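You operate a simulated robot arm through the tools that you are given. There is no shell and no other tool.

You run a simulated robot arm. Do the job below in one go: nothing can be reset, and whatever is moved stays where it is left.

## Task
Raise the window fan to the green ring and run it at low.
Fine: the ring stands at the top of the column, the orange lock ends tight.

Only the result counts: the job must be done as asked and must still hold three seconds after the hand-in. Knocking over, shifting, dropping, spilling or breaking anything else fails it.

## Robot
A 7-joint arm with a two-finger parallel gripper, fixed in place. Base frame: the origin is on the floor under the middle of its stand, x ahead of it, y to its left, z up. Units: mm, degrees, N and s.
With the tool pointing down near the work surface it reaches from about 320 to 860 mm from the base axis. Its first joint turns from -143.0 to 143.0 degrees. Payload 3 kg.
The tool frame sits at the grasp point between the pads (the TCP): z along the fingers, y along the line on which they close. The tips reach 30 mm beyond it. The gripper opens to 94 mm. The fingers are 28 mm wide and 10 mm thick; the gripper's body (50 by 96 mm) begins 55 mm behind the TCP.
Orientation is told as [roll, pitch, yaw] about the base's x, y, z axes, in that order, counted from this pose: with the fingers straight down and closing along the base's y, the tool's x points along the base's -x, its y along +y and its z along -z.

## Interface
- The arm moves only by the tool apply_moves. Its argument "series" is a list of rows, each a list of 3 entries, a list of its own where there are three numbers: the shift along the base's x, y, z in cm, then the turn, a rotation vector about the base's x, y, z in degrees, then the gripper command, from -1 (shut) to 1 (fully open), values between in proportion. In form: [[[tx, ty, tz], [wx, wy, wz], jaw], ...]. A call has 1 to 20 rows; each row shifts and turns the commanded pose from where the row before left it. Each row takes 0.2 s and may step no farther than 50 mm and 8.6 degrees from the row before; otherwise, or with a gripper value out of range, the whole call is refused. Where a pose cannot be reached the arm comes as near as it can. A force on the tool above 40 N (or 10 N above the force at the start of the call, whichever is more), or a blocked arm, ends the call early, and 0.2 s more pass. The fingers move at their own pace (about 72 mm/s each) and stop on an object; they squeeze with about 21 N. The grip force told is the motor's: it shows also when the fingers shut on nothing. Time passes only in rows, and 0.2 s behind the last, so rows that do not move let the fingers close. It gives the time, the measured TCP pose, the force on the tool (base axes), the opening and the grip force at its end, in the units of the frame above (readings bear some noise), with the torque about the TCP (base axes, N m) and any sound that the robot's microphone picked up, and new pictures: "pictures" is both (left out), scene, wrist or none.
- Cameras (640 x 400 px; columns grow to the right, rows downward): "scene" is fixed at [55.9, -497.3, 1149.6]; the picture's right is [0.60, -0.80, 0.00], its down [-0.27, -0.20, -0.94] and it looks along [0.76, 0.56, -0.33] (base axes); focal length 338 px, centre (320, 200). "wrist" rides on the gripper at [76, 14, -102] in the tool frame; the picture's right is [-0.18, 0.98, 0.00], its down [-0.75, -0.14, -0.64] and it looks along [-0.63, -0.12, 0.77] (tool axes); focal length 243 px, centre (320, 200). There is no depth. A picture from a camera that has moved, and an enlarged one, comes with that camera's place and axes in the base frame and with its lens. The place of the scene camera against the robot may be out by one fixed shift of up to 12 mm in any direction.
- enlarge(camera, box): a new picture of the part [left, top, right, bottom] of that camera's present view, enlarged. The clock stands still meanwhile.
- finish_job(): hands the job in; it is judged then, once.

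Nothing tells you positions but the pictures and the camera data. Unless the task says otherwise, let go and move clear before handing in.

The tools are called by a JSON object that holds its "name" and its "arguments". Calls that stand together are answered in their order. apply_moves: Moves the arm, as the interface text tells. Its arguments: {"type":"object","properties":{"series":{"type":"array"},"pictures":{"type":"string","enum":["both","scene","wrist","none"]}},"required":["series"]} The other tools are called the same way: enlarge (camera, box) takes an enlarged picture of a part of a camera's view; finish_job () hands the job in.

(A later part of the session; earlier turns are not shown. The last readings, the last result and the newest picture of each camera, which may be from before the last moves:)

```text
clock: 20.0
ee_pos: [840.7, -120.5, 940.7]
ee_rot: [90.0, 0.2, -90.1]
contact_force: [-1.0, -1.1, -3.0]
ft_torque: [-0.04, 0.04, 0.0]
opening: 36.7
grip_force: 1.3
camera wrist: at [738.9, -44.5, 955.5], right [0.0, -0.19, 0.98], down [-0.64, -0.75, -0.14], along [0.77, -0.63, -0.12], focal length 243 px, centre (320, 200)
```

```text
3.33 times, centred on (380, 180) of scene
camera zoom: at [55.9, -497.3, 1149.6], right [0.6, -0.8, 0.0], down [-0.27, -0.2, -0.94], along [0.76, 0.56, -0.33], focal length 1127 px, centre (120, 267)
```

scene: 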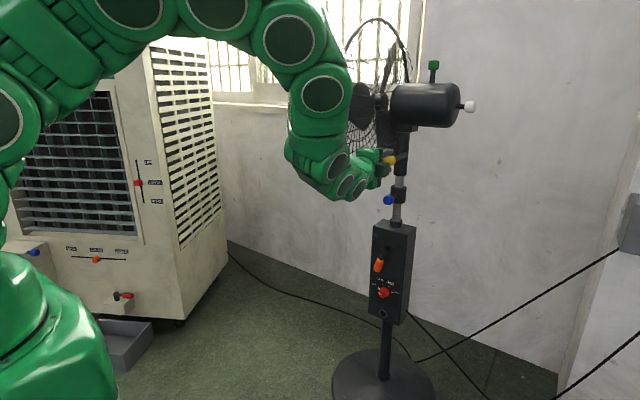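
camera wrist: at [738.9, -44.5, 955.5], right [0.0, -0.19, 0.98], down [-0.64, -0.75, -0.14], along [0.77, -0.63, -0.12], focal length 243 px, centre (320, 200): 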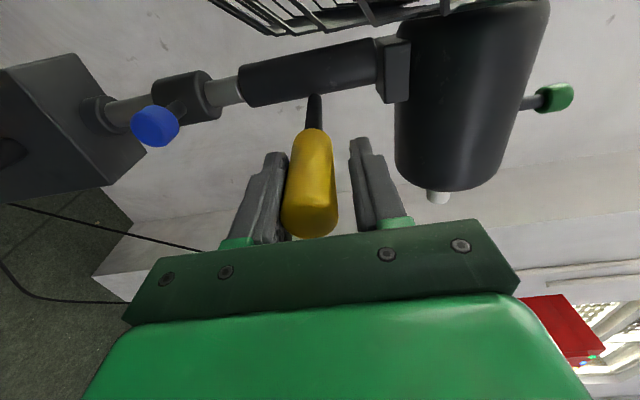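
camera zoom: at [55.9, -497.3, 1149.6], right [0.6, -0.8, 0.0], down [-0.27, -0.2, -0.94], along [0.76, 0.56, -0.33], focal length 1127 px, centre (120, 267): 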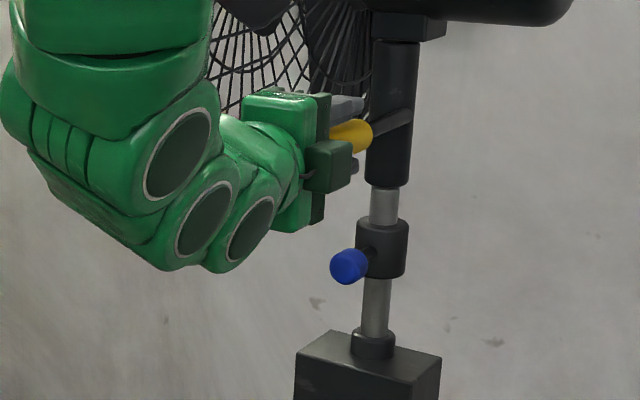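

The fan rises with the hand, needing only about 3 N, so it is balanced. I keep lifting and watch for the green ring at the box's mouth.

{"name": "apply_moves", "arguments": {"series": [[[0, 0, 0.5], [0, 0, 0], -0.25], [[0, 0, 0.5], [0, 0, 0], -0.25], [[0, 0, 0.5], [0, 0, 0], -0.25], [[0, 0, 0.5], [0, 0, 0], -0.25], [[0, 0, 0], [0, 0, 0], -0.25]], "pictures": "scene"}}

{"name": "enlarge", "arguments": {"camera": "scene", "box": [340, 130, 440, 240]}}

```text
clock: 21.2
ee_pos: [840.8, -119.2, 962.1]
ee_rot: [90.0, 0.2, -90.0]
contact_force: [0.2, 0.2, -1.3]
ft_torque: [0.0, 0.04, 0.03]
opening: 36.1
grip_force: 0.7
```

scene: 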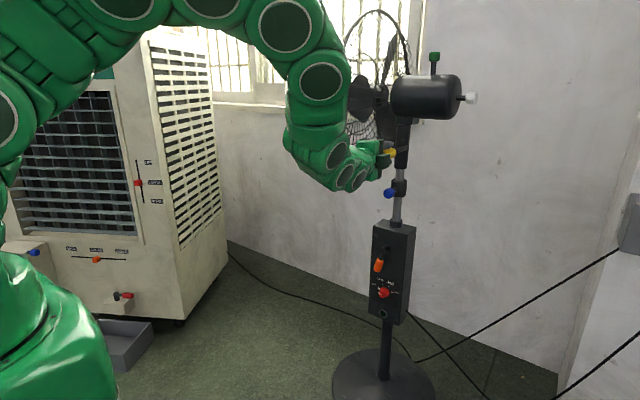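

```text
3.64 times, centred on (390, 185) of scene
camera zoom: at [55.9, -497.3, 1149.6], right [0.6, -0.8, 0.0], down [-0.27, -0.2, -0.94], along [0.76, 0.56, -0.33], focal length 1229 px, centre (66, 254)
```

zoom: 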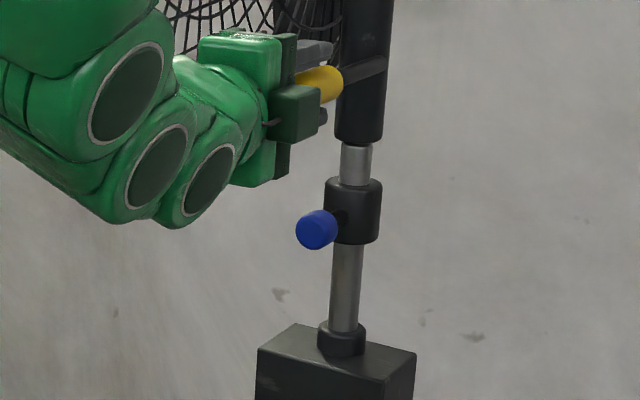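

The pole has lengthened, no ring yet. I continue lifting.

{"name": "apply_moves", "arguments": {"series": [[[0, 0, 0.5], [0, 0, 0], -0.25], [[0, 0, 0.5], [0, 0, 0], -0.25], [[0, 0, 0.5], [0, 0, 0], -0.25], [[0, 0, 0.5], [0, 0, 0], -0.25], [[0, 0, 0], [0, 0, 0], -0.25]], "pictures": "scene"}}

{"name": "enlarge", "arguments": {"camera": "scene", "box": [340, 130, 440, 240]}}

```text
clock: 22.4
ee_pos: [840.3, -120.1, 981.7]
ee_rot: [90.0, 0.1, -90.0]
contact_force: [0.3, 0.0, -2.2]
ft_torque: [-0.02, 0.04, 0.0]
opening: 37.2
grip_force: 1.3
```

scene: 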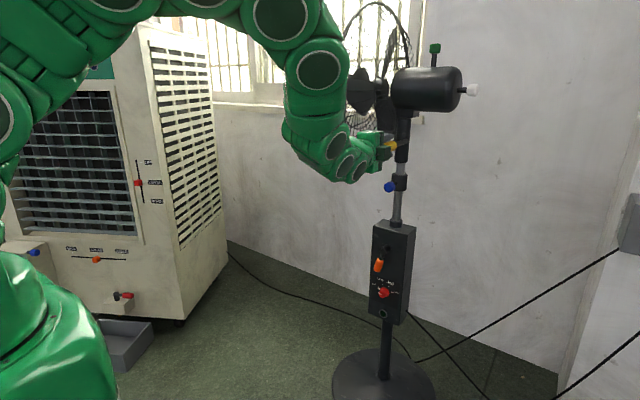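

```text
3.64 times, centred on (390, 185) of scene
camera zoom: at [55.9, -497.3, 1149.6], right [0.6, -0.8, 0.0], down [-0.27, -0.2, -0.94], along [0.76, 0.56, -0.33], focal length 1229 px, centre (66, 254)
```

zoom: 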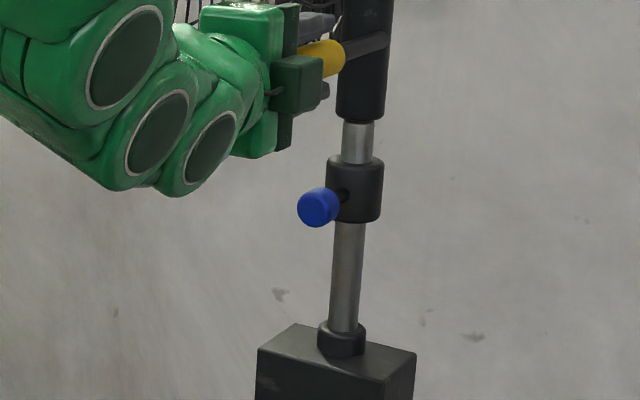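

Still no ring at the mouth; I lift on in the same manner.

{"name": "apply_moves", "arguments": {"series": [[[0, 0, 0.5], [0, 0, 0], -0.25], [[0, 0, 0.5], [0, 0, 0], -0.25], [[0, 0, 0.5], [0, 0, 0], -0.25], [[0, 0, 0], [0, 0, 0], -0.25]], "pictures": "scene"}}

{"name": "enlarge", "arguments": {"camera": "scene", "box": [360, 170, 430, 240]}}

```text
clock: 23.4
ee_pos: [841.4, -120.3, 995.9]
ee_rot: [90.1, 0.1, -90.0]
contact_force: [-0.6, -0.5, -2.3]
ft_torque: [0.01, 0.06, -0.02]
opening: 36.2
grip_force: 0.7
```

scene: 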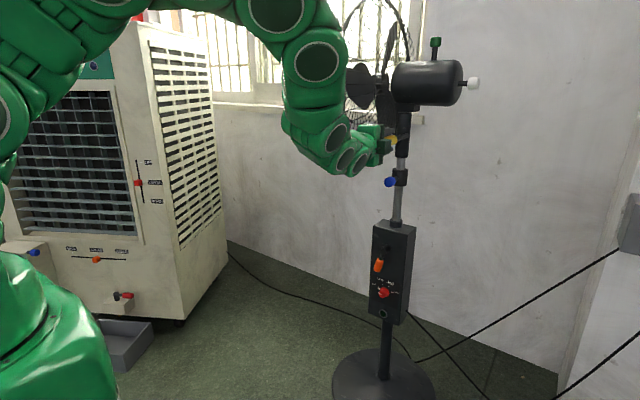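

```text
5.71 times, centred on (395, 205) of scene
camera zoom: at [55.9, -497.3, 1149.6], right [0.6, -0.8, 0.0], down [-0.27, -0.2, -0.94], along [0.76, 0.56, -0.33], focal length 1932 px, centre (-109, 171)
```

zoom: 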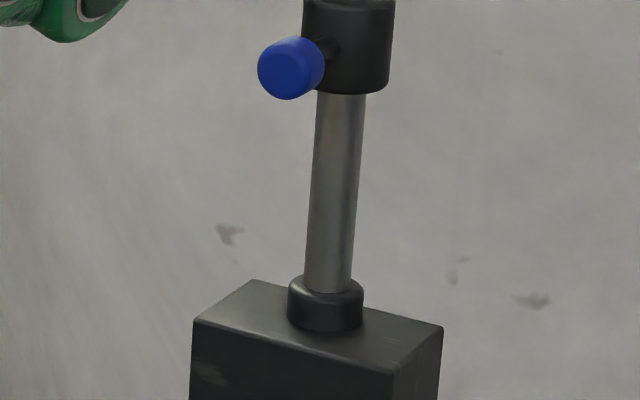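

About 60 mm of lift so far with no ring; I keep on.

{"name": "apply_moves", "arguments": {"series": [[[0, 0, 0.5], [0, 0, 0], -0.25], [[0, 0, 0.5], [0, 0, 0], -0.25], [[0, 0, 0.5], [0, 0, 0], -0.25], [[0, 0, 0], [0, 0, 0], -0.25]], "pictures": "scene"}}

{"name": "enlarge", "arguments": {"camera": "scene", "box": [360, 170, 430, 240]}}

```text
clock: 24.4
ee_pos: [841.0, -120.6, 1011.3]
ee_rot: [90.1, 0.1, -89.9]
contact_force: [-0.6, 0.0, -2.9]
ft_torque: [0.01, 0.09, -0.02]
opening: 36.5
grip_force: 0.7
```

scene: 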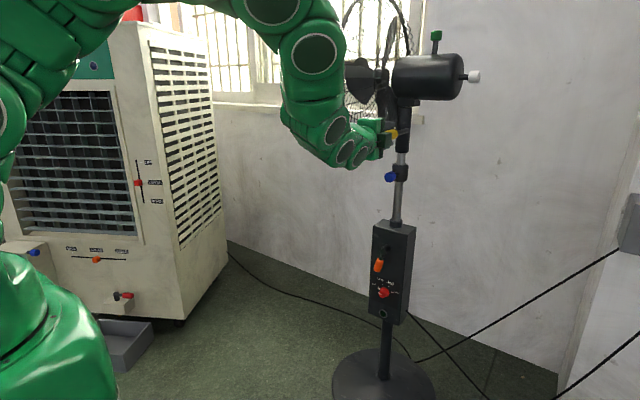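

```text
5.71 times, centred on (395, 205) of scene
camera zoom: at [55.9, -497.3, 1149.6], right [0.6, -0.8, 0.0], down [-0.27, -0.2, -0.94], along [0.76, 0.56, -0.33], focal length 1932 px, centre (-109, 171)
```

zoom: 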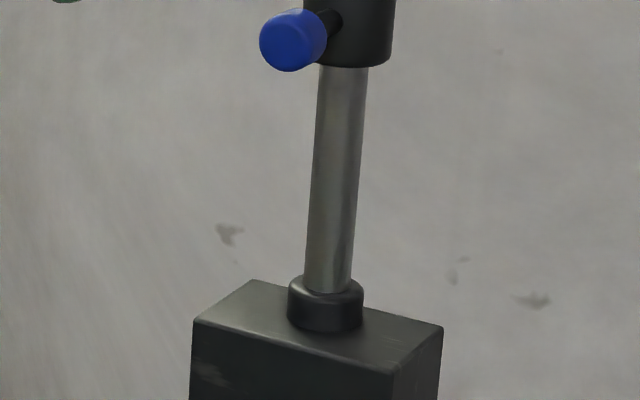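

No ring yet at about 76 mm of lift. I go on in smaller batches.

{"name": "apply_moves", "arguments": {"series": [[[0, 0, 0.5], [0, 0, 0], -0.25], [[0, 0, 0.5], [0, 0, 0], -0.25], [[0, 0, 0.4], [0, 0, 0], -0.25], [[0, 0, 0], [0, 0, 0], -0.25]], "pictures": "scene"}}

{"name": "enlarge", "arguments": {"camera": "scene", "box": [360, 170, 430, 240]}}

```text
clock: 25.4
ee_pos: [841.5, -120.0, 1026.3]
ee_rot: [90.1, 0.1, -90.0]
contact_force: [0.4, 0.9, -2.4]
ft_torque: [0.04, 0.07, 0.01]
opening: 37.0
grip_force: 1.7
```

scene: 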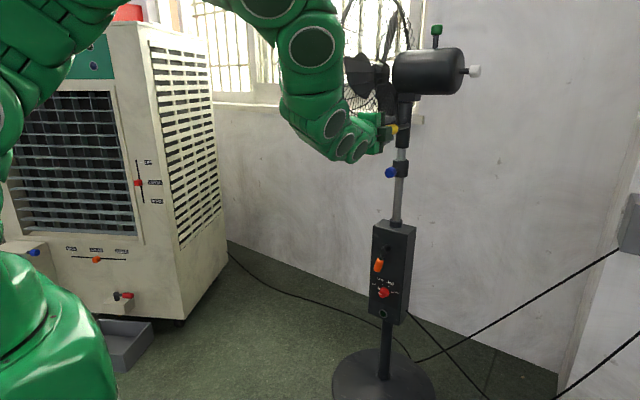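

```text
5.71 times, centred on (395, 205) of scene
camera zoom: at [55.9, -497.3, 1149.6], right [0.6, -0.8, 0.0], down [-0.27, -0.2, -0.94], along [0.76, 0.56, -0.33], focal length 1932 px, centre (-109, 171)
```

zoom: 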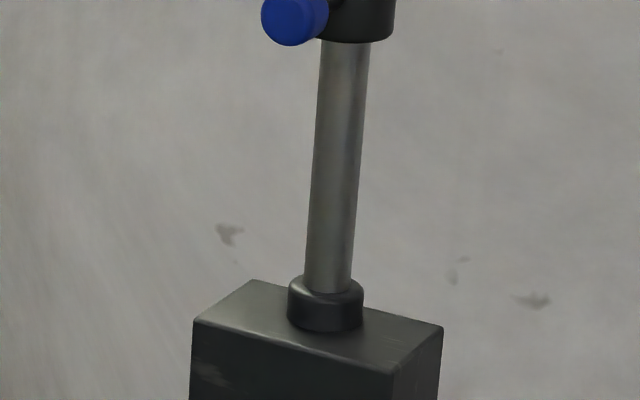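

Still bare steel; I continue lifting with the same care.

{"name": "apply_moves", "arguments": {"series": [[[0, 0, 0.5], [0, 0, 0], -0.25], [[0, 0, 0.5], [0, 0, 0], -0.25], [[0, 0, 0.4], [0, 0, 0], -0.25], [[0, 0, 0], [0, 0, 0], -0.25]], "pictures": "scene"}}

{"name": "enlarge", "arguments": {"camera": "scene", "box": [360, 170, 430, 240]}}

```text
clock: 26.4
ee_pos: [841.1, -119.8, 1039.7]
ee_rot: [90.0, 0.1, -90.0]
contact_force: [-1.0, -0.8, -1.7]
ft_torque: [-0.04, 0.08, -0.02]
opening: 36.8
grip_force: 1.9
```

scene: 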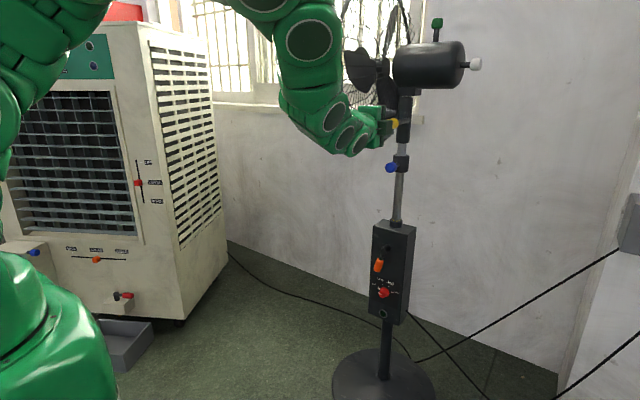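

```text
5.71 times, centred on (395, 205) of scene
camera zoom: at [55.9, -497.3, 1149.6], right [0.6, -0.8, 0.0], down [-0.27, -0.2, -0.94], along [0.76, 0.56, -0.33], focal length 1932 px, centre (-109, 171)
```

zoom: 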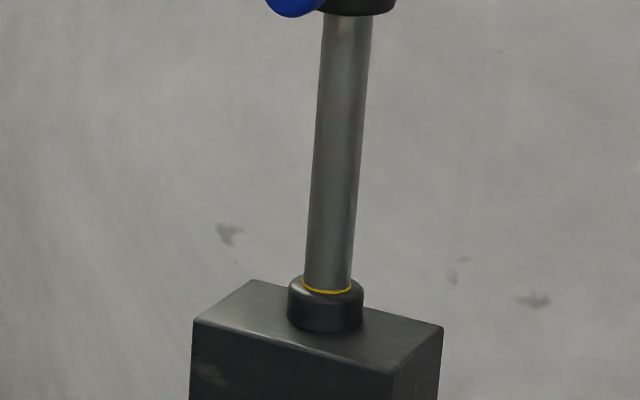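

A yellow ring has just emerged at the mouth; the green one must come further up. I continue.

{"name": "apply_moves", "arguments": {"series": [[[0, 0, 0.4], [0, 0, 0], -0.25], [[0, 0, 0.4], [0, 0, 0], -0.25], [[0, 0, 0.4], [0, 0, 0], -0.25], [[0, 0, 0], [0, 0, 0], -0.25]], "pictures": "scene"}}

{"name": "enlarge", "arguments": {"camera": "scene", "box": [360, 170, 430, 240]}}

```text
clock: 27.4
ee_pos: [841.2, -119.1, 1051.4]
ee_rot: [90.0, 0.2, -90.0]
contact_force: [-0.9, 1.2, -3.1]
ft_torque: [0.01, 0.06, 0.08]
opening: 36.6
grip_force: 0.9
```

scene: 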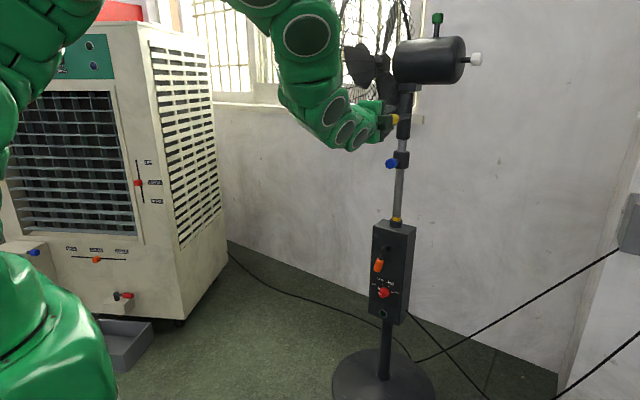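

```text
5.71 times, centred on (395, 205) of scene
camera zoom: at [55.9, -497.3, 1149.6], right [0.6, -0.8, 0.0], down [-0.27, -0.2, -0.94], along [0.76, 0.56, -0.33], focal length 1932 px, centre (-109, 171)
```

zoom: 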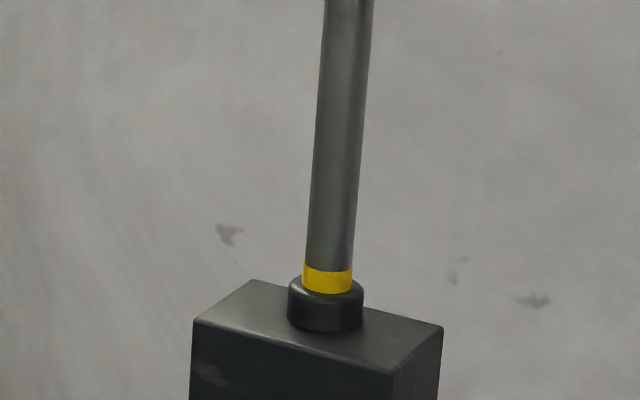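

The yellow ring is out about 12 mm. I continue upward.

{"name": "apply_moves", "arguments": {"series": [[[0, 0, 0.4], [0, 0, 0], -0.25], [[0, 0, 0.4], [0, 0, 0], -0.25], [[0, 0, 0.4], [0, 0, 0], -0.25], [[0, 0, 0], [0, 0, 0], -0.25]], "pictures": "scene"}}

{"name": "enlarge", "arguments": {"camera": "scene", "box": [360, 170, 430, 240]}}

```text
clock: 28.4
ee_pos: [840.7, -121.1, 1063.1]
ee_rot: [90.0, 0.2, -90.0]
contact_force: [1.7, 0.4, -3.4]
ft_torque: [-0.01, 0.08, 0.0]
opening: 36.9
grip_force: 1.6
```

scene: 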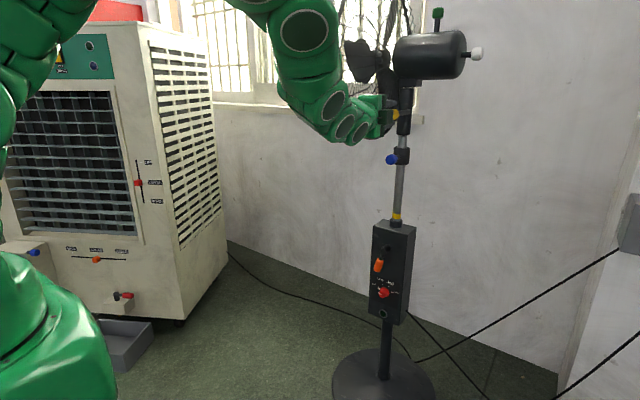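

```text
5.71 times, centred on (395, 205) of scene
camera zoom: at [55.9, -497.3, 1149.6], right [0.6, -0.8, 0.0], down [-0.27, -0.2, -0.94], along [0.76, 0.56, -0.33], focal length 1932 px, centre (-109, 171)
```

zoom: 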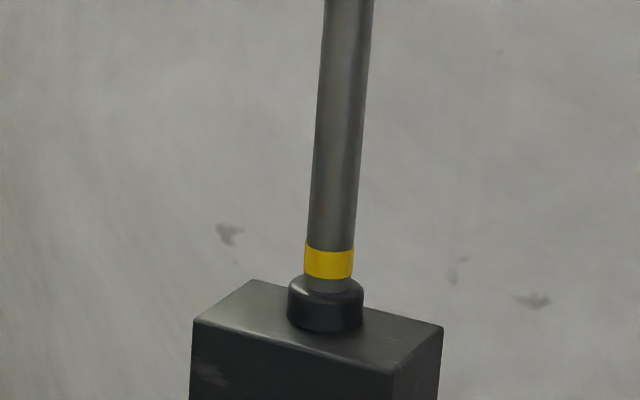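

The yellow ring (about 15 mm tall) is fully out, with steel below it. I continue for the green ring.

{"name": "apply_moves", "arguments": {"series": [[[0, 0, 0.4], [0, 0, 0], -0.25], [[0, 0, 0.4], [0, 0, 0], -0.25], [[0, 0, 0.4], [0, 0, 0], -0.25], [[0, 0, 0], [0, 0, 0], -0.25]], "pictures": "scene"}}

{"name": "enlarge", "arguments": {"camera": "scene", "box": [360, 170, 430, 240]}}

```text
clock: 29.4
ee_pos: [842.5, -119.1, 1076.1]
ee_rot: [90.1, 0.2, -89.9]
contact_force: [-0.8, -1.6, -3.9]
ft_torque: [-0.04, 0.09, -0.04]
opening: 37.2
grip_force: 1.3
```

scene: 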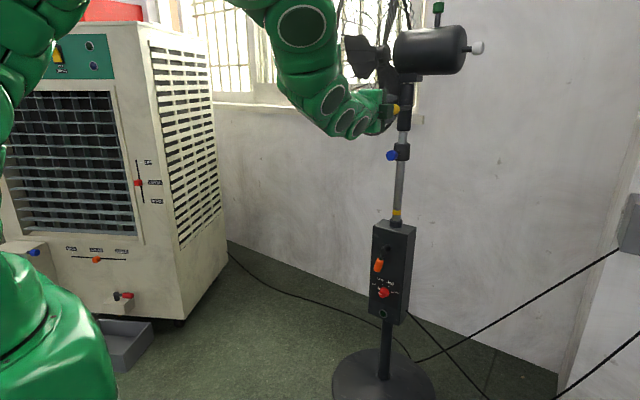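

```text
5.71 times, centred on (395, 205) of scene
camera zoom: at [55.9, -497.3, 1149.6], right [0.6, -0.8, 0.0], down [-0.27, -0.2, -0.94], along [0.76, 0.56, -0.33], focal length 1932 px, centre (-109, 171)
```

zoom: 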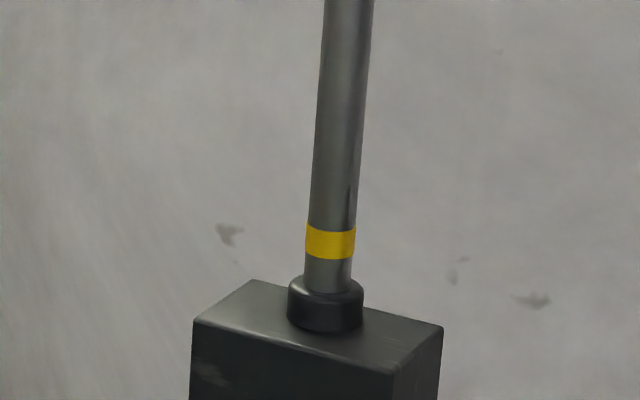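

Steel still below the yellow ring; I continue upward.

{"name": "apply_moves", "arguments": {"series": [[[0, 0, 0.4], [0, 0, 0], -0.25], [[0, 0, 0.4], [0, 0, 0], -0.25], [[0, 0, 0.4], [0, 0, 0], -0.25], [[0, 0, 0], [0, 0, 0], -0.25]], "pictures": "scene"}}

{"name": "enlarge", "arguments": {"camera": "scene", "box": [360, 170, 430, 240]}}

```text
clock: 30.4
ee_pos: [841.5, -120.1, 1088.2]
ee_rot: [90.0, 0.1, -90.0]
contact_force: [-0.1, 0.9, -3.1]
ft_torque: [0.04, 0.05, 0.0]
opening: 36.9
grip_force: 1.8
```

scene: 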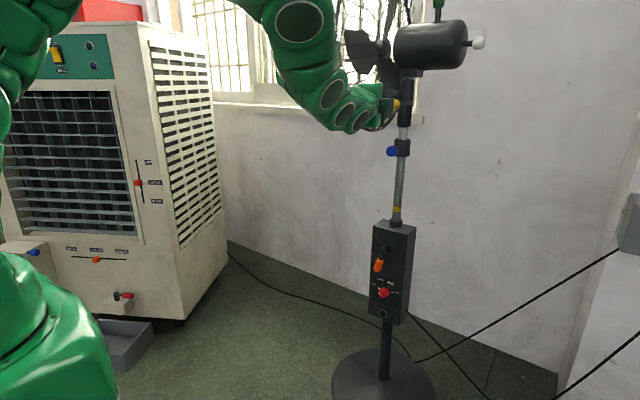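

```text
5.71 times, centred on (395, 205) of scene
camera zoom: at [55.9, -497.3, 1149.6], right [0.6, -0.8, 0.0], down [-0.27, -0.2, -0.94], along [0.76, 0.56, -0.33], focal length 1932 px, centre (-109, 171)
```

zoom: 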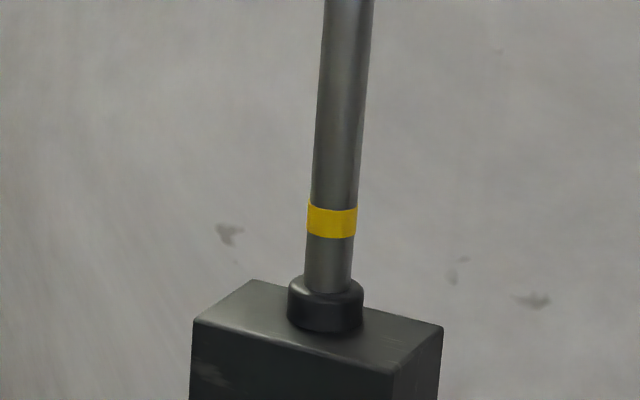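

No green yet; onward in 10–12 mm batches.

{"name": "apply_moves", "arguments": {"series": [[[0, 0, 0.4], [0, 0, 0], -0.25], [[0, 0, 0.4], [0, 0, 0], -0.25], [[0, 0, 0.4], [0, 0, 0], -0.25], [[0, 0, 0], [0, 0, 0], -0.25]], "pictures": "scene"}}

{"name": "enlarge", "arguments": {"camera": "scene", "box": [360, 170, 430, 240]}}

```text
clock: 31.4
ee_pos: [840.9, -120.9, 1099.0]
ee_rot: [90.2, 0.1, -90.1]
contact_force: [1.5, 0.2, -1.8]
ft_torque: [-0.03, 0.1, -0.02]
opening: 37.0
grip_force: 1.1
```

scene: 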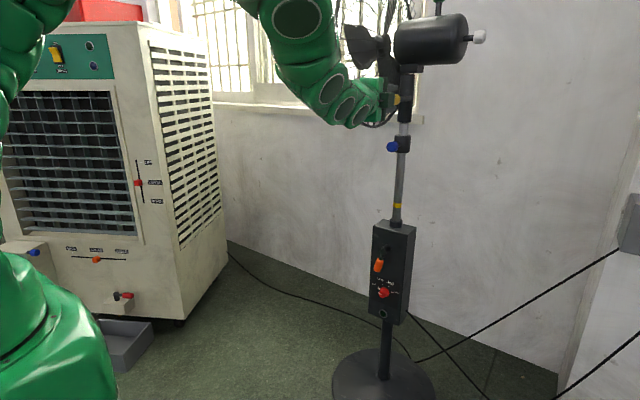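

```text
5.71 times, centred on (395, 205) of scene
camera zoom: at [55.9, -497.3, 1149.6], right [0.6, -0.8, 0.0], down [-0.27, -0.2, -0.94], along [0.76, 0.56, -0.33], focal length 1932 px, centre (-109, 171)
```

zoom: 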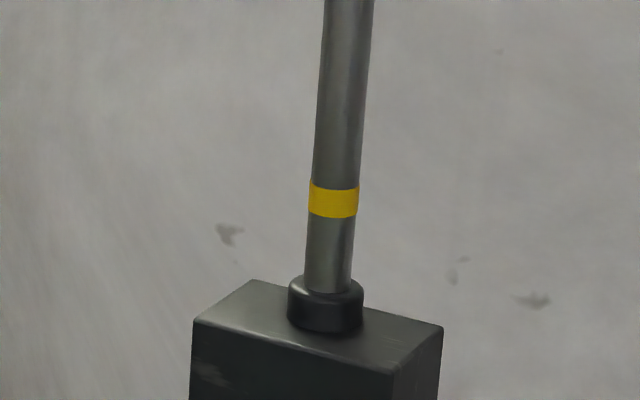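

Still steel below; I continue the lift.

{"name": "apply_moves", "arguments": {"series": [[[0, 0, 0.4], [0, 0, 0], -0.25], [[0, 0, 0.4], [0, 0, 0], -0.25], [[0, 0, 0.4], [0, 0, 0], -0.25], [[0, 0, 0], [0, 0, 0], -0.25]], "pictures": "scene"}}

{"name": "enlarge", "arguments": {"camera": "scene", "box": [360, 170, 430, 240]}}

```text
clock: 32.4
ee_pos: [841.4, -119.5, 1111.2]
ee_rot: [90.0, 0.0, -90.0]
contact_force: [0.8, -0.6, -4.7]
ft_torque: [-0.04, -0.1, -0.02]
opening: 37.5
grip_force: 1.9
```

scene: 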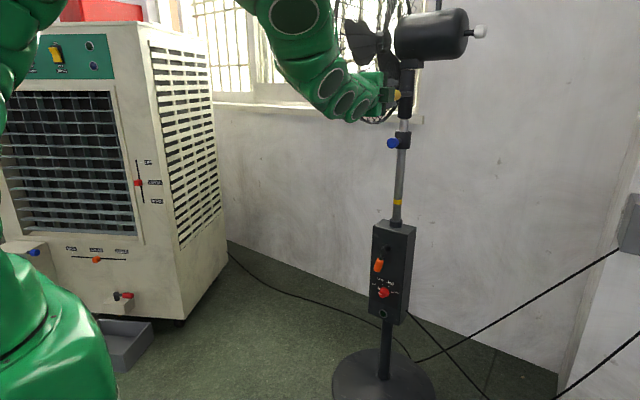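

```text
5.71 times, centred on (395, 205) of scene
camera zoom: at [55.9, -497.3, 1149.6], right [0.6, -0.8, 0.0], down [-0.27, -0.2, -0.94], along [0.76, 0.56, -0.33], focal length 1932 px, centre (-109, 171)
```

zoom: 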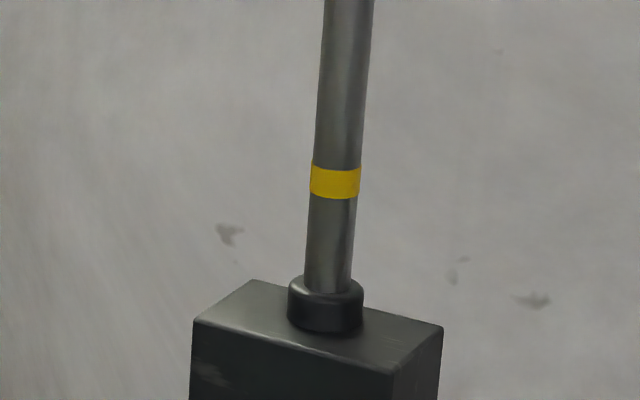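

Nothing green yet at about 175 mm of lift. I keep lifting, force still small.

{"name": "apply_moves", "arguments": {"series": [[[0, 0, 0.4], [0, 0, 0], -0.25], [[0, 0, 0.4], [0, 0, 0], -0.25], [[0, 0, 0.4], [0, 0, 0], -0.25], [[0, 0, 0], [0, 0, 0], -0.25]], "pictures": "both"}}

{"name": "enlarge", "arguments": {"camera": "scene", "box": [360, 170, 430, 240]}}

```text
clock: 33.4
ee_pos: [840.0, -120.4, 1124.2]
ee_rot: [90.0, 0.0, -90.0]
contact_force: [1.6, -0.5, -3.6]
ft_torque: [-0.02, 0.04, -0.05]
opening: 37.0
grip_force: 1.7
camera wrist: at [739.0, -44.3, 1137.3], right [0.0, -0.19, 0.98], down [-0.64, -0.75, -0.14], along [0.77, -0.63, -0.12], focal length 243 px, centre (320, 200)
```

scene: 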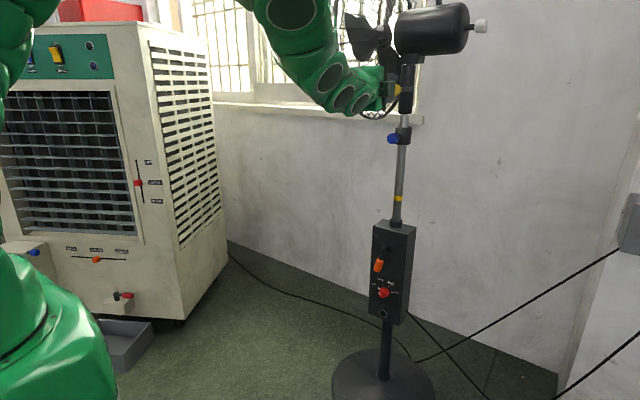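
wrist: 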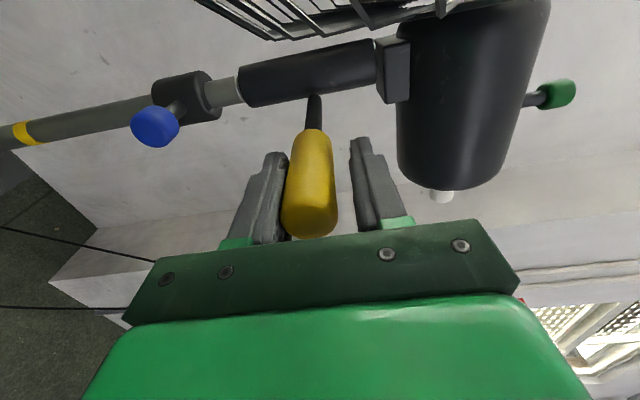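

```text
5.71 times, centred on (395, 205) of scene
camera zoom: at [55.9, -497.3, 1149.6], right [0.6, -0.8, 0.0], down [-0.27, -0.2, -0.94], along [0.76, 0.56, -0.33], focal length 1932 px, centre (-109, 171)
```

zoom: 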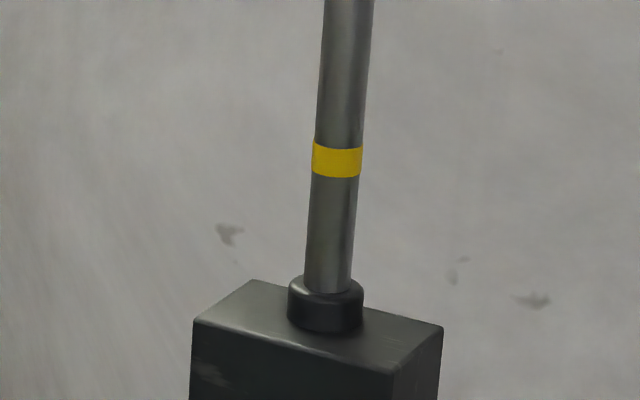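

Handle still rests well in the fork. I continue the lift in small steps.

{"name": "apply_moves", "arguments": {"series": [[[0, 0, 0.4], [0, 0, 0], -0.25], [[0, 0, 0.4], [0, 0, 0], -0.25], [[0, 0, 0.3], [0, 0, 0], -0.25], [[0, 0, 0], [0, 0, 0], -0.25]], "pictures": "scene"}}

{"name": "enlarge", "arguments": {"camera": "scene", "box": [360, 170, 430, 240]}}

```text
clock: 34.4
ee_pos: [842.4, -121.0, 1135.5]
ee_rot: [90.2, 0.1, -89.9]
contact_force: [-0.9, 0.8, -2.5]
ft_torque: [0.0, 0.09, 0.03]
opening: 37.1
grip_force: 1.7
```

scene: 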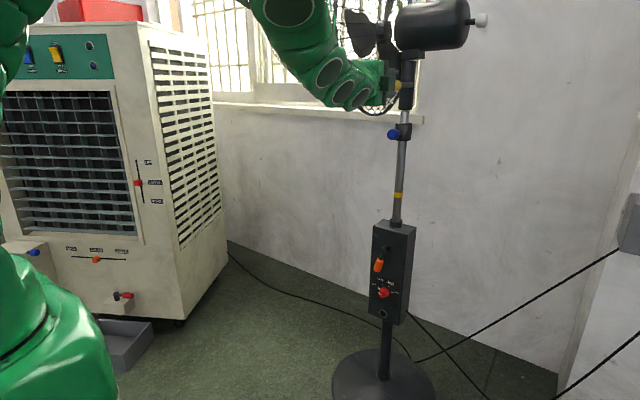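

```text
5.71 times, centred on (395, 205) of scene
camera zoom: at [55.9, -497.3, 1149.6], right [0.6, -0.8, 0.0], down [-0.27, -0.2, -0.94], along [0.76, 0.56, -0.33], focal length 1932 px, centre (-109, 171)
```

zoom: 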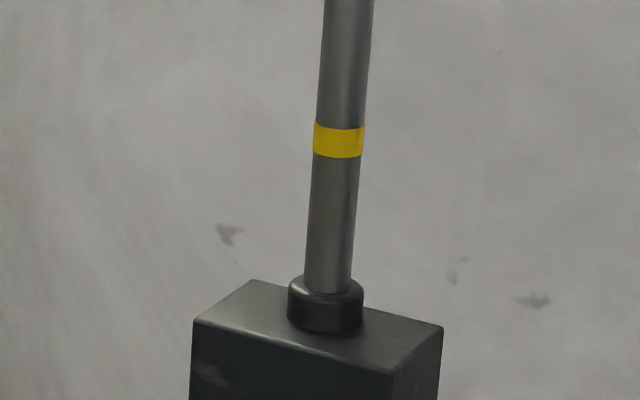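

Still no green, force steady at about 3 N. I go on.

{"name": "apply_moves", "arguments": {"series": [[[0, 0, 0.4], [0, 0, 0], -0.25], [[0, 0, 0.4], [0, 0, 0], -0.25], [[0, 0, 0.3], [0, 0, 0], -0.25], [[0, 0, 0], [0, 0, 0], -0.25]], "pictures": "scene"}}

{"name": "enlarge", "arguments": {"camera": "scene", "box": [360, 170, 430, 240]}}

```text
clock: 35.4
ee_pos: [840.6, -120.4, 1145.3]
ee_rot: [90.0, 0.2, -90.0]
contact_force: [-1.3, 0.5, -4.0]
ft_torque: [0.03, -0.05, -0.07]
opening: 37.9
grip_force: 2.0
```

scene: 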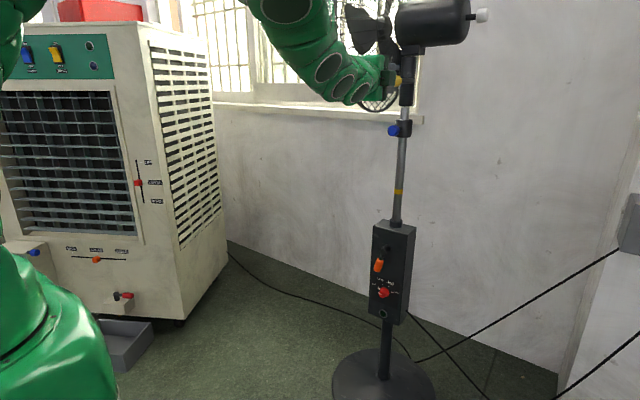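

```text
5.71 times, centred on (395, 205) of scene
camera zoom: at [55.9, -497.3, 1149.6], right [0.6, -0.8, 0.0], down [-0.27, -0.2, -0.94], along [0.76, 0.56, -0.33], focal length 1932 px, centre (-109, 171)
```

zoom: 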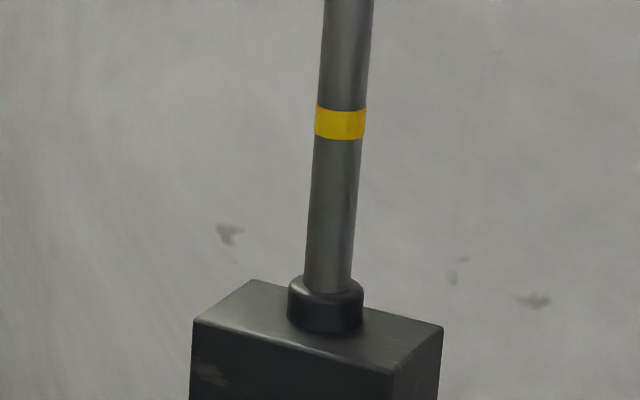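

Continuing; the yellow ring is now about 80 mm above the mouth.

{"name": "apply_moves", "arguments": {"series": [[[0, 0, 0.4], [0, 0, 0], -0.25], [[0, 0, 0.4], [0, 0, 0], -0.25], [[0, 0, 0.3], [0, 0, 0], -0.25], [[0, 0, 0], [0, 0, 0], -0.25]], "pictures": "scene"}}

{"name": "enlarge", "arguments": {"camera": "scene", "box": [360, 170, 430, 240]}}

```text
clock: 36.4
ee_pos: [840.9, -120.8, 1157.3]
ee_rot: [90.0, 0.1, -90.0]
contact_force: [0.1, 1.7, -4.8]
ft_torque: [0.02, -0.07, 0.02]
opening: 38.3
grip_force: 2.5
```

scene: 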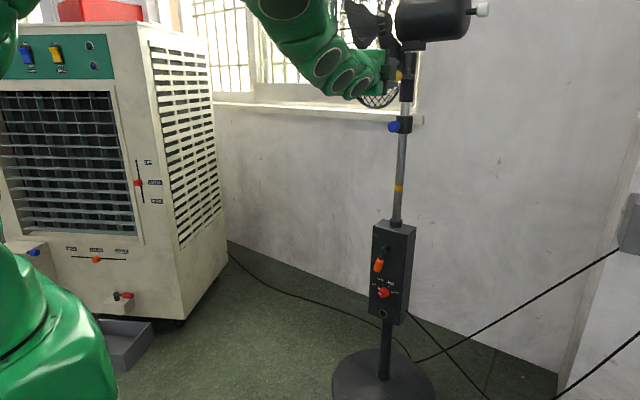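

```text
5.71 times, centred on (395, 205) of scene
camera zoom: at [55.9, -497.3, 1149.6], right [0.6, -0.8, 0.0], down [-0.27, -0.2, -0.94], along [0.76, 0.56, -0.33], focal length 1932 px, centre (-109, 171)
```

zoom: 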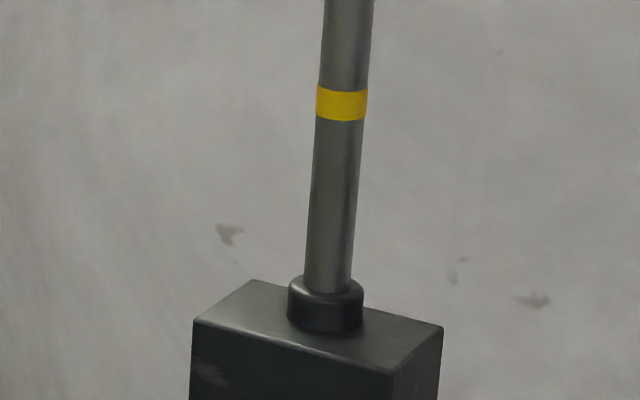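

No ring yet. I keep raising, the hand still tracks its target.

{"name": "apply_moves", "arguments": {"series": [[[0, 0, 0.4], [0, 0, 0], -0.25], [[0, 0, 0.4], [0, 0, 0], -0.25], [[0, 0, 0.3], [0, 0, 0], -0.25], [[0, 0, 0], [0, 0, 0], -0.25]], "pictures": "both"}}

{"name": "enlarge", "arguments": {"camera": "scene", "box": [360, 170, 430, 240]}}

```text
clock: 37.4
ee_pos: [841.4, -122.2, 1167.1]
ee_rot: [90.1, 0.2, -90.1]
contact_force: [-0.6, -1.2, -4.3]
ft_torque: [-0.05, 0.09, -0.05]
opening: 37.4
grip_force: 2.3
camera wrist: at [739.6, -44.5, 1181.4], right [0.0, -0.19, 0.98], down [-0.64, -0.75, -0.14], along [0.77, -0.63, -0.12], focal length 243 px, centre (320, 200)
```

scene: 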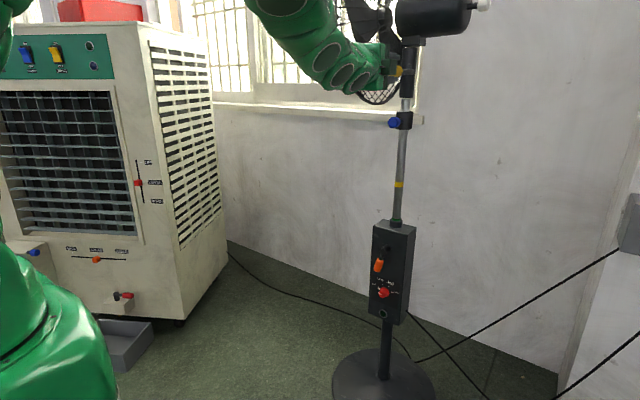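
wrist: 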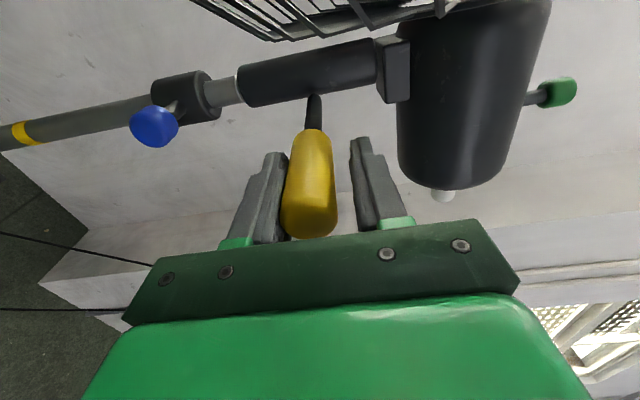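

```text
5.71 times, centred on (395, 205) of scene
camera zoom: at [55.9, -497.3, 1149.6], right [0.6, -0.8, 0.0], down [-0.27, -0.2, -0.94], along [0.76, 0.56, -0.33], focal length 1932 px, centre (-109, 171)
```

zoom: 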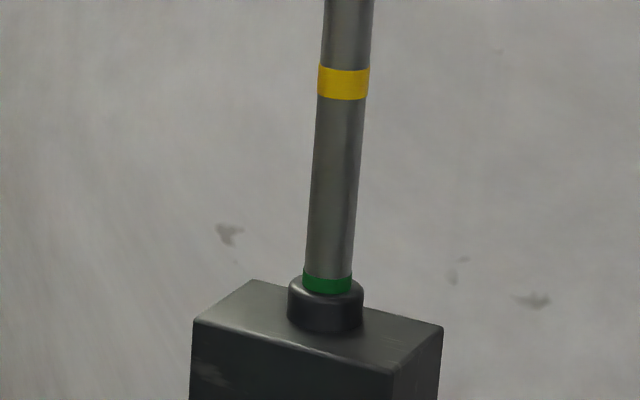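

The green ring is emerging at the mouth. I enlarge it to measure how much of it shows.

{"name": "enlarge", "arguments": {"camera": "scene", "box": [385, 170, 410, 230]}}

{"name": "enlarge", "arguments": {"camera": "scene", "box": [386, 208, 406, 228]}}

```text
6.67 times, centred on (398, 200) of scene
camera zoom: at [55.9, -497.3, 1149.6], right [0.6, -0.8, 0.0], down [-0.27, -0.2, -0.94], along [0.76, 0.56, -0.33], focal length 2254 px, centre (-197, 200)
```

zoom: 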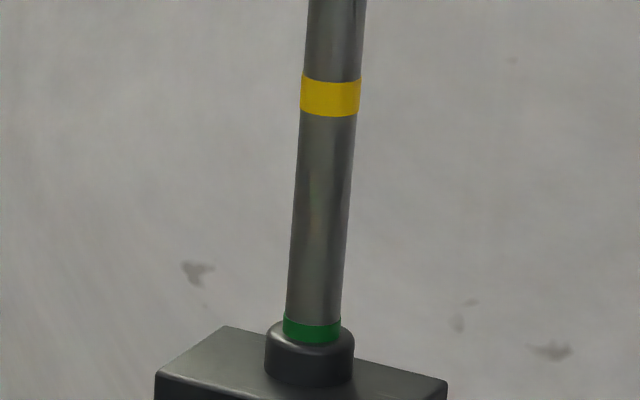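

```text
16.00 times, centred on (396, 218) of scene
camera zoom: at [55.9, -497.3, 1149.6], right [0.6, -0.8, 0.0], down [-0.27, -0.2, -0.94], along [0.76, 0.56, -0.33], focal length 5409 px, centre (-896, -88)
```

zoom: 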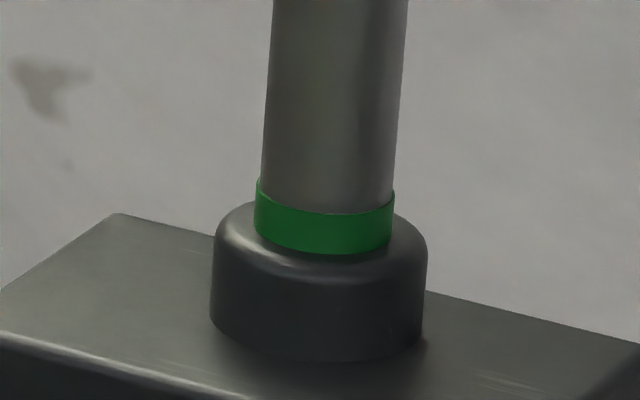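

About 8 mm of the roughly 16 mm tall green ring shows, so its middle is level with the mouth. I raise 3 mm more so most of the ring stands at the mouth, then lower the fork slightly to test whether the fan stays up by itself.

{"name": "apply_moves", "arguments": {"series": [[[0, 0, 0.3], [0, 0, 0], -0.25], [[0, 0, 0], [0, 0, 0], -0.25]], "pictures": "none"}}

{"name": "enlarge", "arguments": {"camera": "scene", "box": [386, 208, 406, 228]}}

{"name": "apply_moves", "arguments": {"series": [[[0, 0, -0.2], [0, 0, 0], -0.25], [[0, 0, -0.15], [0, 0, 0], -0.25], [[0, 0, 0], [0, 0, 0], -0.25]], "pictures": "wrist"}}

{"name": "enlarge", "arguments": {"camera": "scene", "box": [386, 208, 406, 228]}}

```text
clock: 38.0
ee_pos: [841.5, -119.9, 1171.4]
ee_rot: [90.1, 0.2, -90.0]
contact_force: [-0.1, -1.1, -3.4]
ft_torque: [-0.05, 0.09, 0.01]
opening: 36.9
grip_force: 1.9
```

```text
16.00 times, centred on (396, 218) of scene
camera zoom: at [55.9, -497.3, 1149.6], right [0.6, -0.8, 0.0], down [-0.27, -0.2, -0.94], along [0.76, 0.56, -0.33], focal length 5409 px, centre (-896, -88)
```

zoom: 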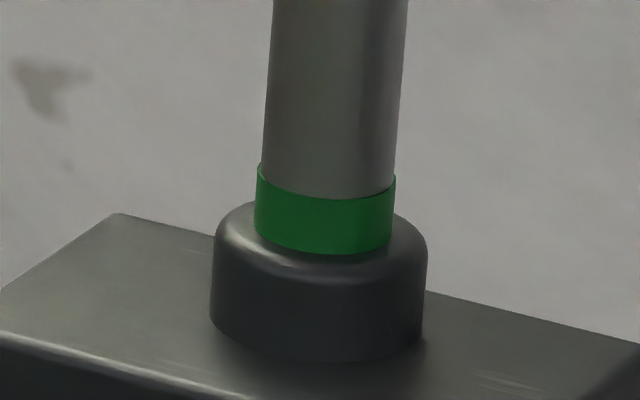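

```text
clock: 38.8
ee_pos: [840.4, -119.6, 1167.4]
ee_rot: [90.0, 0.3, -90.0]
contact_force: [-0.6, -0.6, -0.4]
ft_torque: [0.0, -0.01, 0.06]
opening: 35.4
grip_force: 0.0
camera wrist: at [739.2, -44.2, 1181.1], right [0.0, -0.19, 0.98], down [-0.64, -0.75, -0.14], along [0.77, -0.63, -0.12], focal length 243 px, centre (320, 200)
```

wrist: 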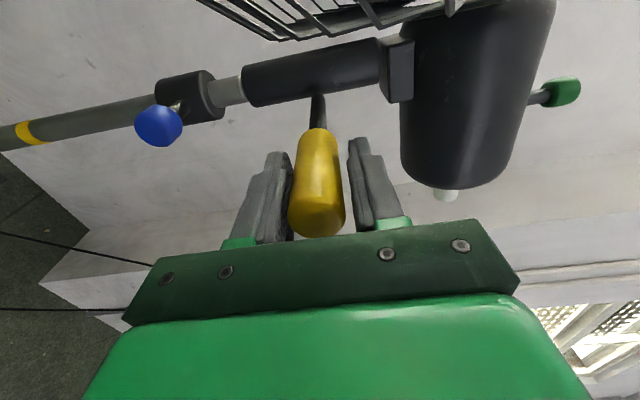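

```text
16.00 times, centred on (396, 218) of scene
camera zoom: at [55.9, -497.3, 1149.6], right [0.6, -0.8, 0.0], down [-0.27, -0.2, -0.94], along [0.76, 0.56, -0.33], focal length 5409 px, centre (-896, -88)
```

zoom: 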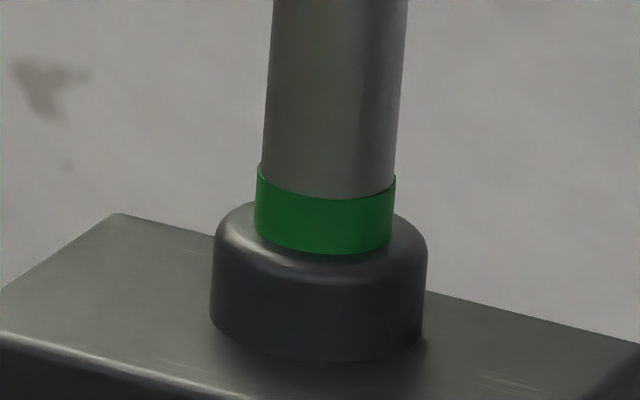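

The fan holds by itself with about 11.5 mm of the green ring showing. I open the fingers, withdraw straight back and check that it stays.

{"name": "apply_moves", "arguments": {"series": [[[0, 0, 0], [0, 0, 0], 0.3], [[0, 0, 0], [0, 0, 0], 0.6], [[-3, 0, 0], [0, 0, 0], 0.6], [[-4, 0, 0], [0, 0, 0], 0.6], [[-4, 0, 0], [0, 0, 0], 0.6], [[0, 0, 0], [0, 0, 0], 0.6]], "pictures": "both"}}

{"name": "enlarge", "arguments": {"camera": "scene", "box": [386, 208, 406, 228]}}

```text
clock: 40.2
ee_pos: [730.9, -118.9, 1166.5]
ee_rot: [90.1, 0.1, -90.0]
contact_force: [0.0, 0.1, -0.4]
ft_torque: [-0.01, 0.01, 0.01]
opening: 75.4
grip_force: 0.1
camera wrist: at [628.7, -44.5, 1180.6], right [0.0, -0.19, 0.98], down [-0.64, -0.75, -0.14], along [0.77, -0.63, -0.12], focal length 243 px, centre (320, 200)
```

scene: 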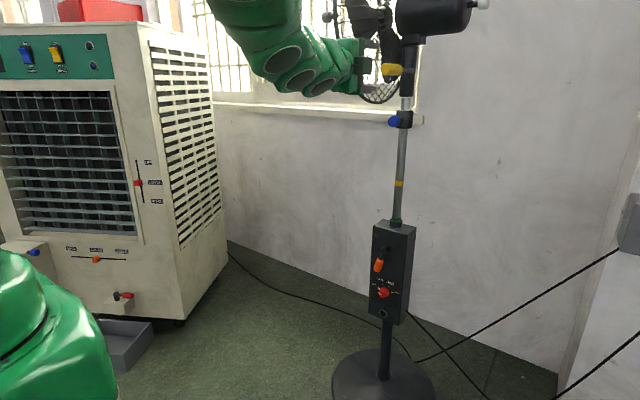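
wrist: 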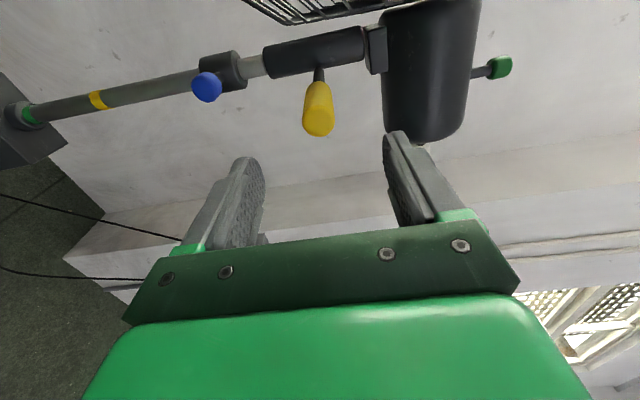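

```text
16.00 times, centred on (396, 218) of scene
camera zoom: at [55.9, -497.3, 1149.6], right [0.6, -0.8, 0.0], down [-0.27, -0.2, -0.94], along [0.76, 0.56, -0.33], focal length 5409 px, centre (-896, -88)
```

zoom: 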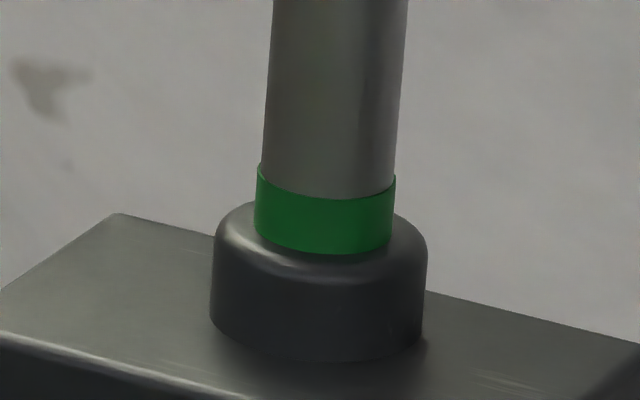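

The fan stays up. I now descend, clear of the fan, to face the orange lever again with the fork aligned to it.

{"name": "apply_moves", "arguments": {"series": [[[0.25, 0.3, -4.8], [-6, 0, 0], 0.6], [[0.25, 0.3, -4.8], [-6, 0, 0], 0.6], [[0.25, 0.3, -4.8], [-6, 0, 0], 0.6], [[0.25, 0.3, -4.8], [-6, 0, 0], 0.6], [[0.25, 0.3, -4.8], [-6, 0, 0], 0.6], [[0.25, 0.3, -4.8], [-6, 0, 0], 0.6], [[0.25, 0.3, -4.8], [-6, 0, 0], 0.6], [[0.25, 0.3, -4.8], [-6, 0, 0], 0.6], [[0.25, 0.3, -4.8], [-6, 0, 0], 0.6], [[0.25, 0.3, -4.8], [-6, 0, 0], 0.6], [[0.25, 0.3, -4.8], [-6, 0, 0], 0.6], [[0.25, 0.3, -4.8], [-6, 0, 0], 0.6], [[0, 0, -0.6], [0, 0, 0], 0.6]], "pictures": "both"}}

{"name": "enlarge", "arguments": {"camera": "scene", "box": [350, 210, 430, 310]}}

```text
clock: 43.0
ee_pos: [761.1, -83.6, 585.2]
ee_rot: [90.2, -71.8, -90.2]
contact_force: [0.8, -0.7, 0.3]
ft_torque: [-0.01, 0.0, -0.04]
opening: 75.2
grip_force: 0.1
camera wrist: at [658.9, -46.8, 517.3], right [0.0, 0.88, 0.48], down [-0.64, -0.37, 0.67], along [0.77, -0.31, 0.56], focal length 243 px, centre (320, 200)
```

scene: 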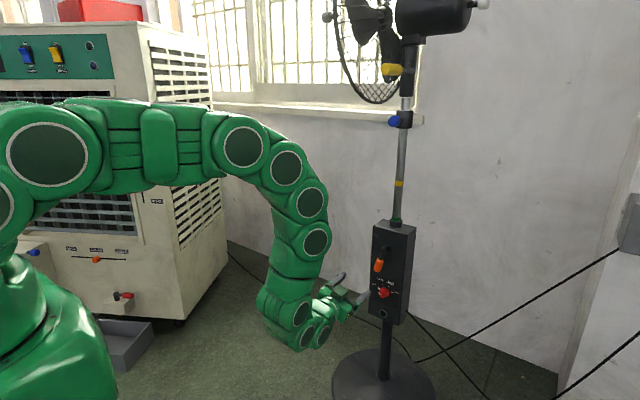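
wrist: 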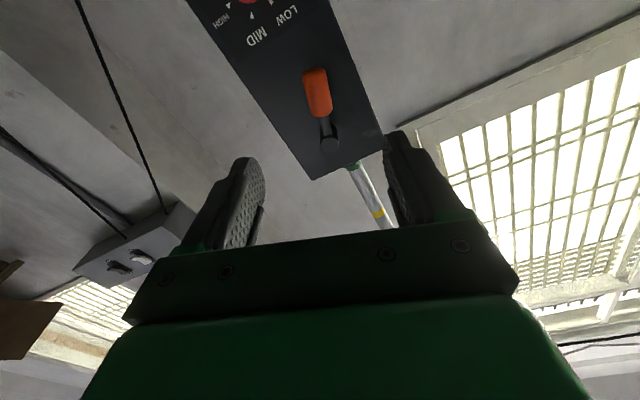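

```text
4.00 times, centred on (390, 260) of scene
camera zoom: at [55.9, -497.3, 1149.6], right [0.6, -0.8, 0.0], down [-0.27, -0.2, -0.94], along [0.76, 0.56, -0.33], focal length 1352 px, centre (40, -40)
```

zoom: 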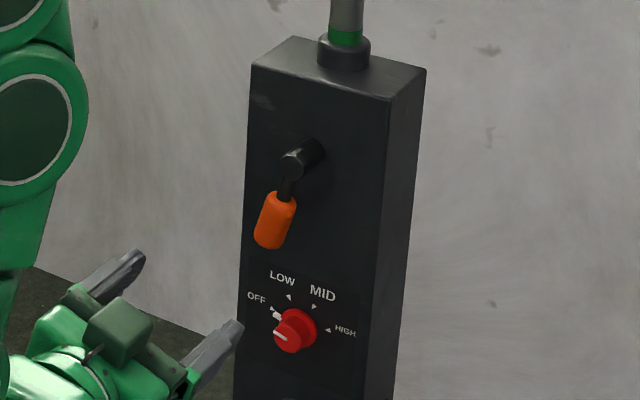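

The lever hangs at about -75 degrees, aligned with the fork. I move in around the handle and narrow the fork.

{"name": "apply_moves", "arguments": {"series": [[[4, 0, 0], [0, 0, 0], 0.4], [[4, 0.1, 0], [0, 0, 0], 0.4], [[4, 0, 0], [0, 0, 0], 0.4], [[2.8, 0, 0], [0, 0, 0], 0.2], [[0, 0, 0], [0, 0, 0], -0.2], [[0, 0, 0], [0, 0, 0], -0.25]], "pictures": "both"}}

```text
clock: 44.4
ee_pos: [909.2, -82.6, 585.4]
ee_rot: [89.9, -71.8, -90.1]
contact_force: [0.4, 0.3, -0.2]
ft_torque: [0.0, 0.02, -0.01]
opening: 35.1
grip_force: 0.1
camera wrist: at [807.2, -45.7, 516.4], right [0.0, 0.88, 0.48], down [-0.64, -0.37, 0.67], along [0.77, -0.31, 0.56], focal length 243 px, centre (320, 200)
```

scene: 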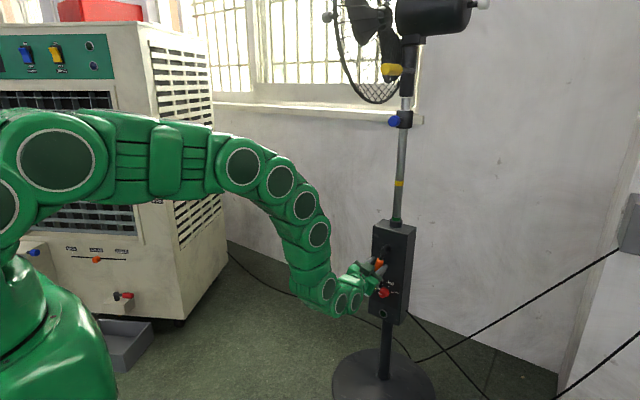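
wrist: 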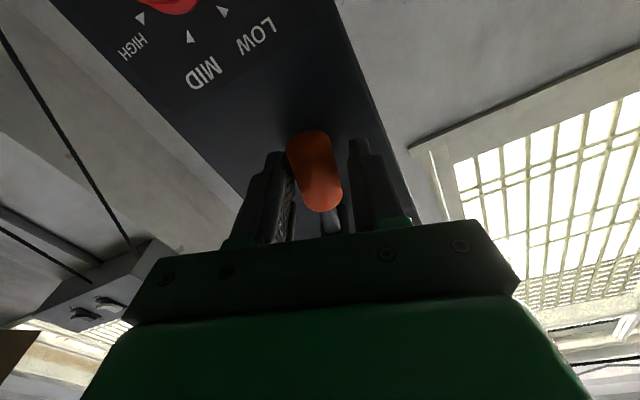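

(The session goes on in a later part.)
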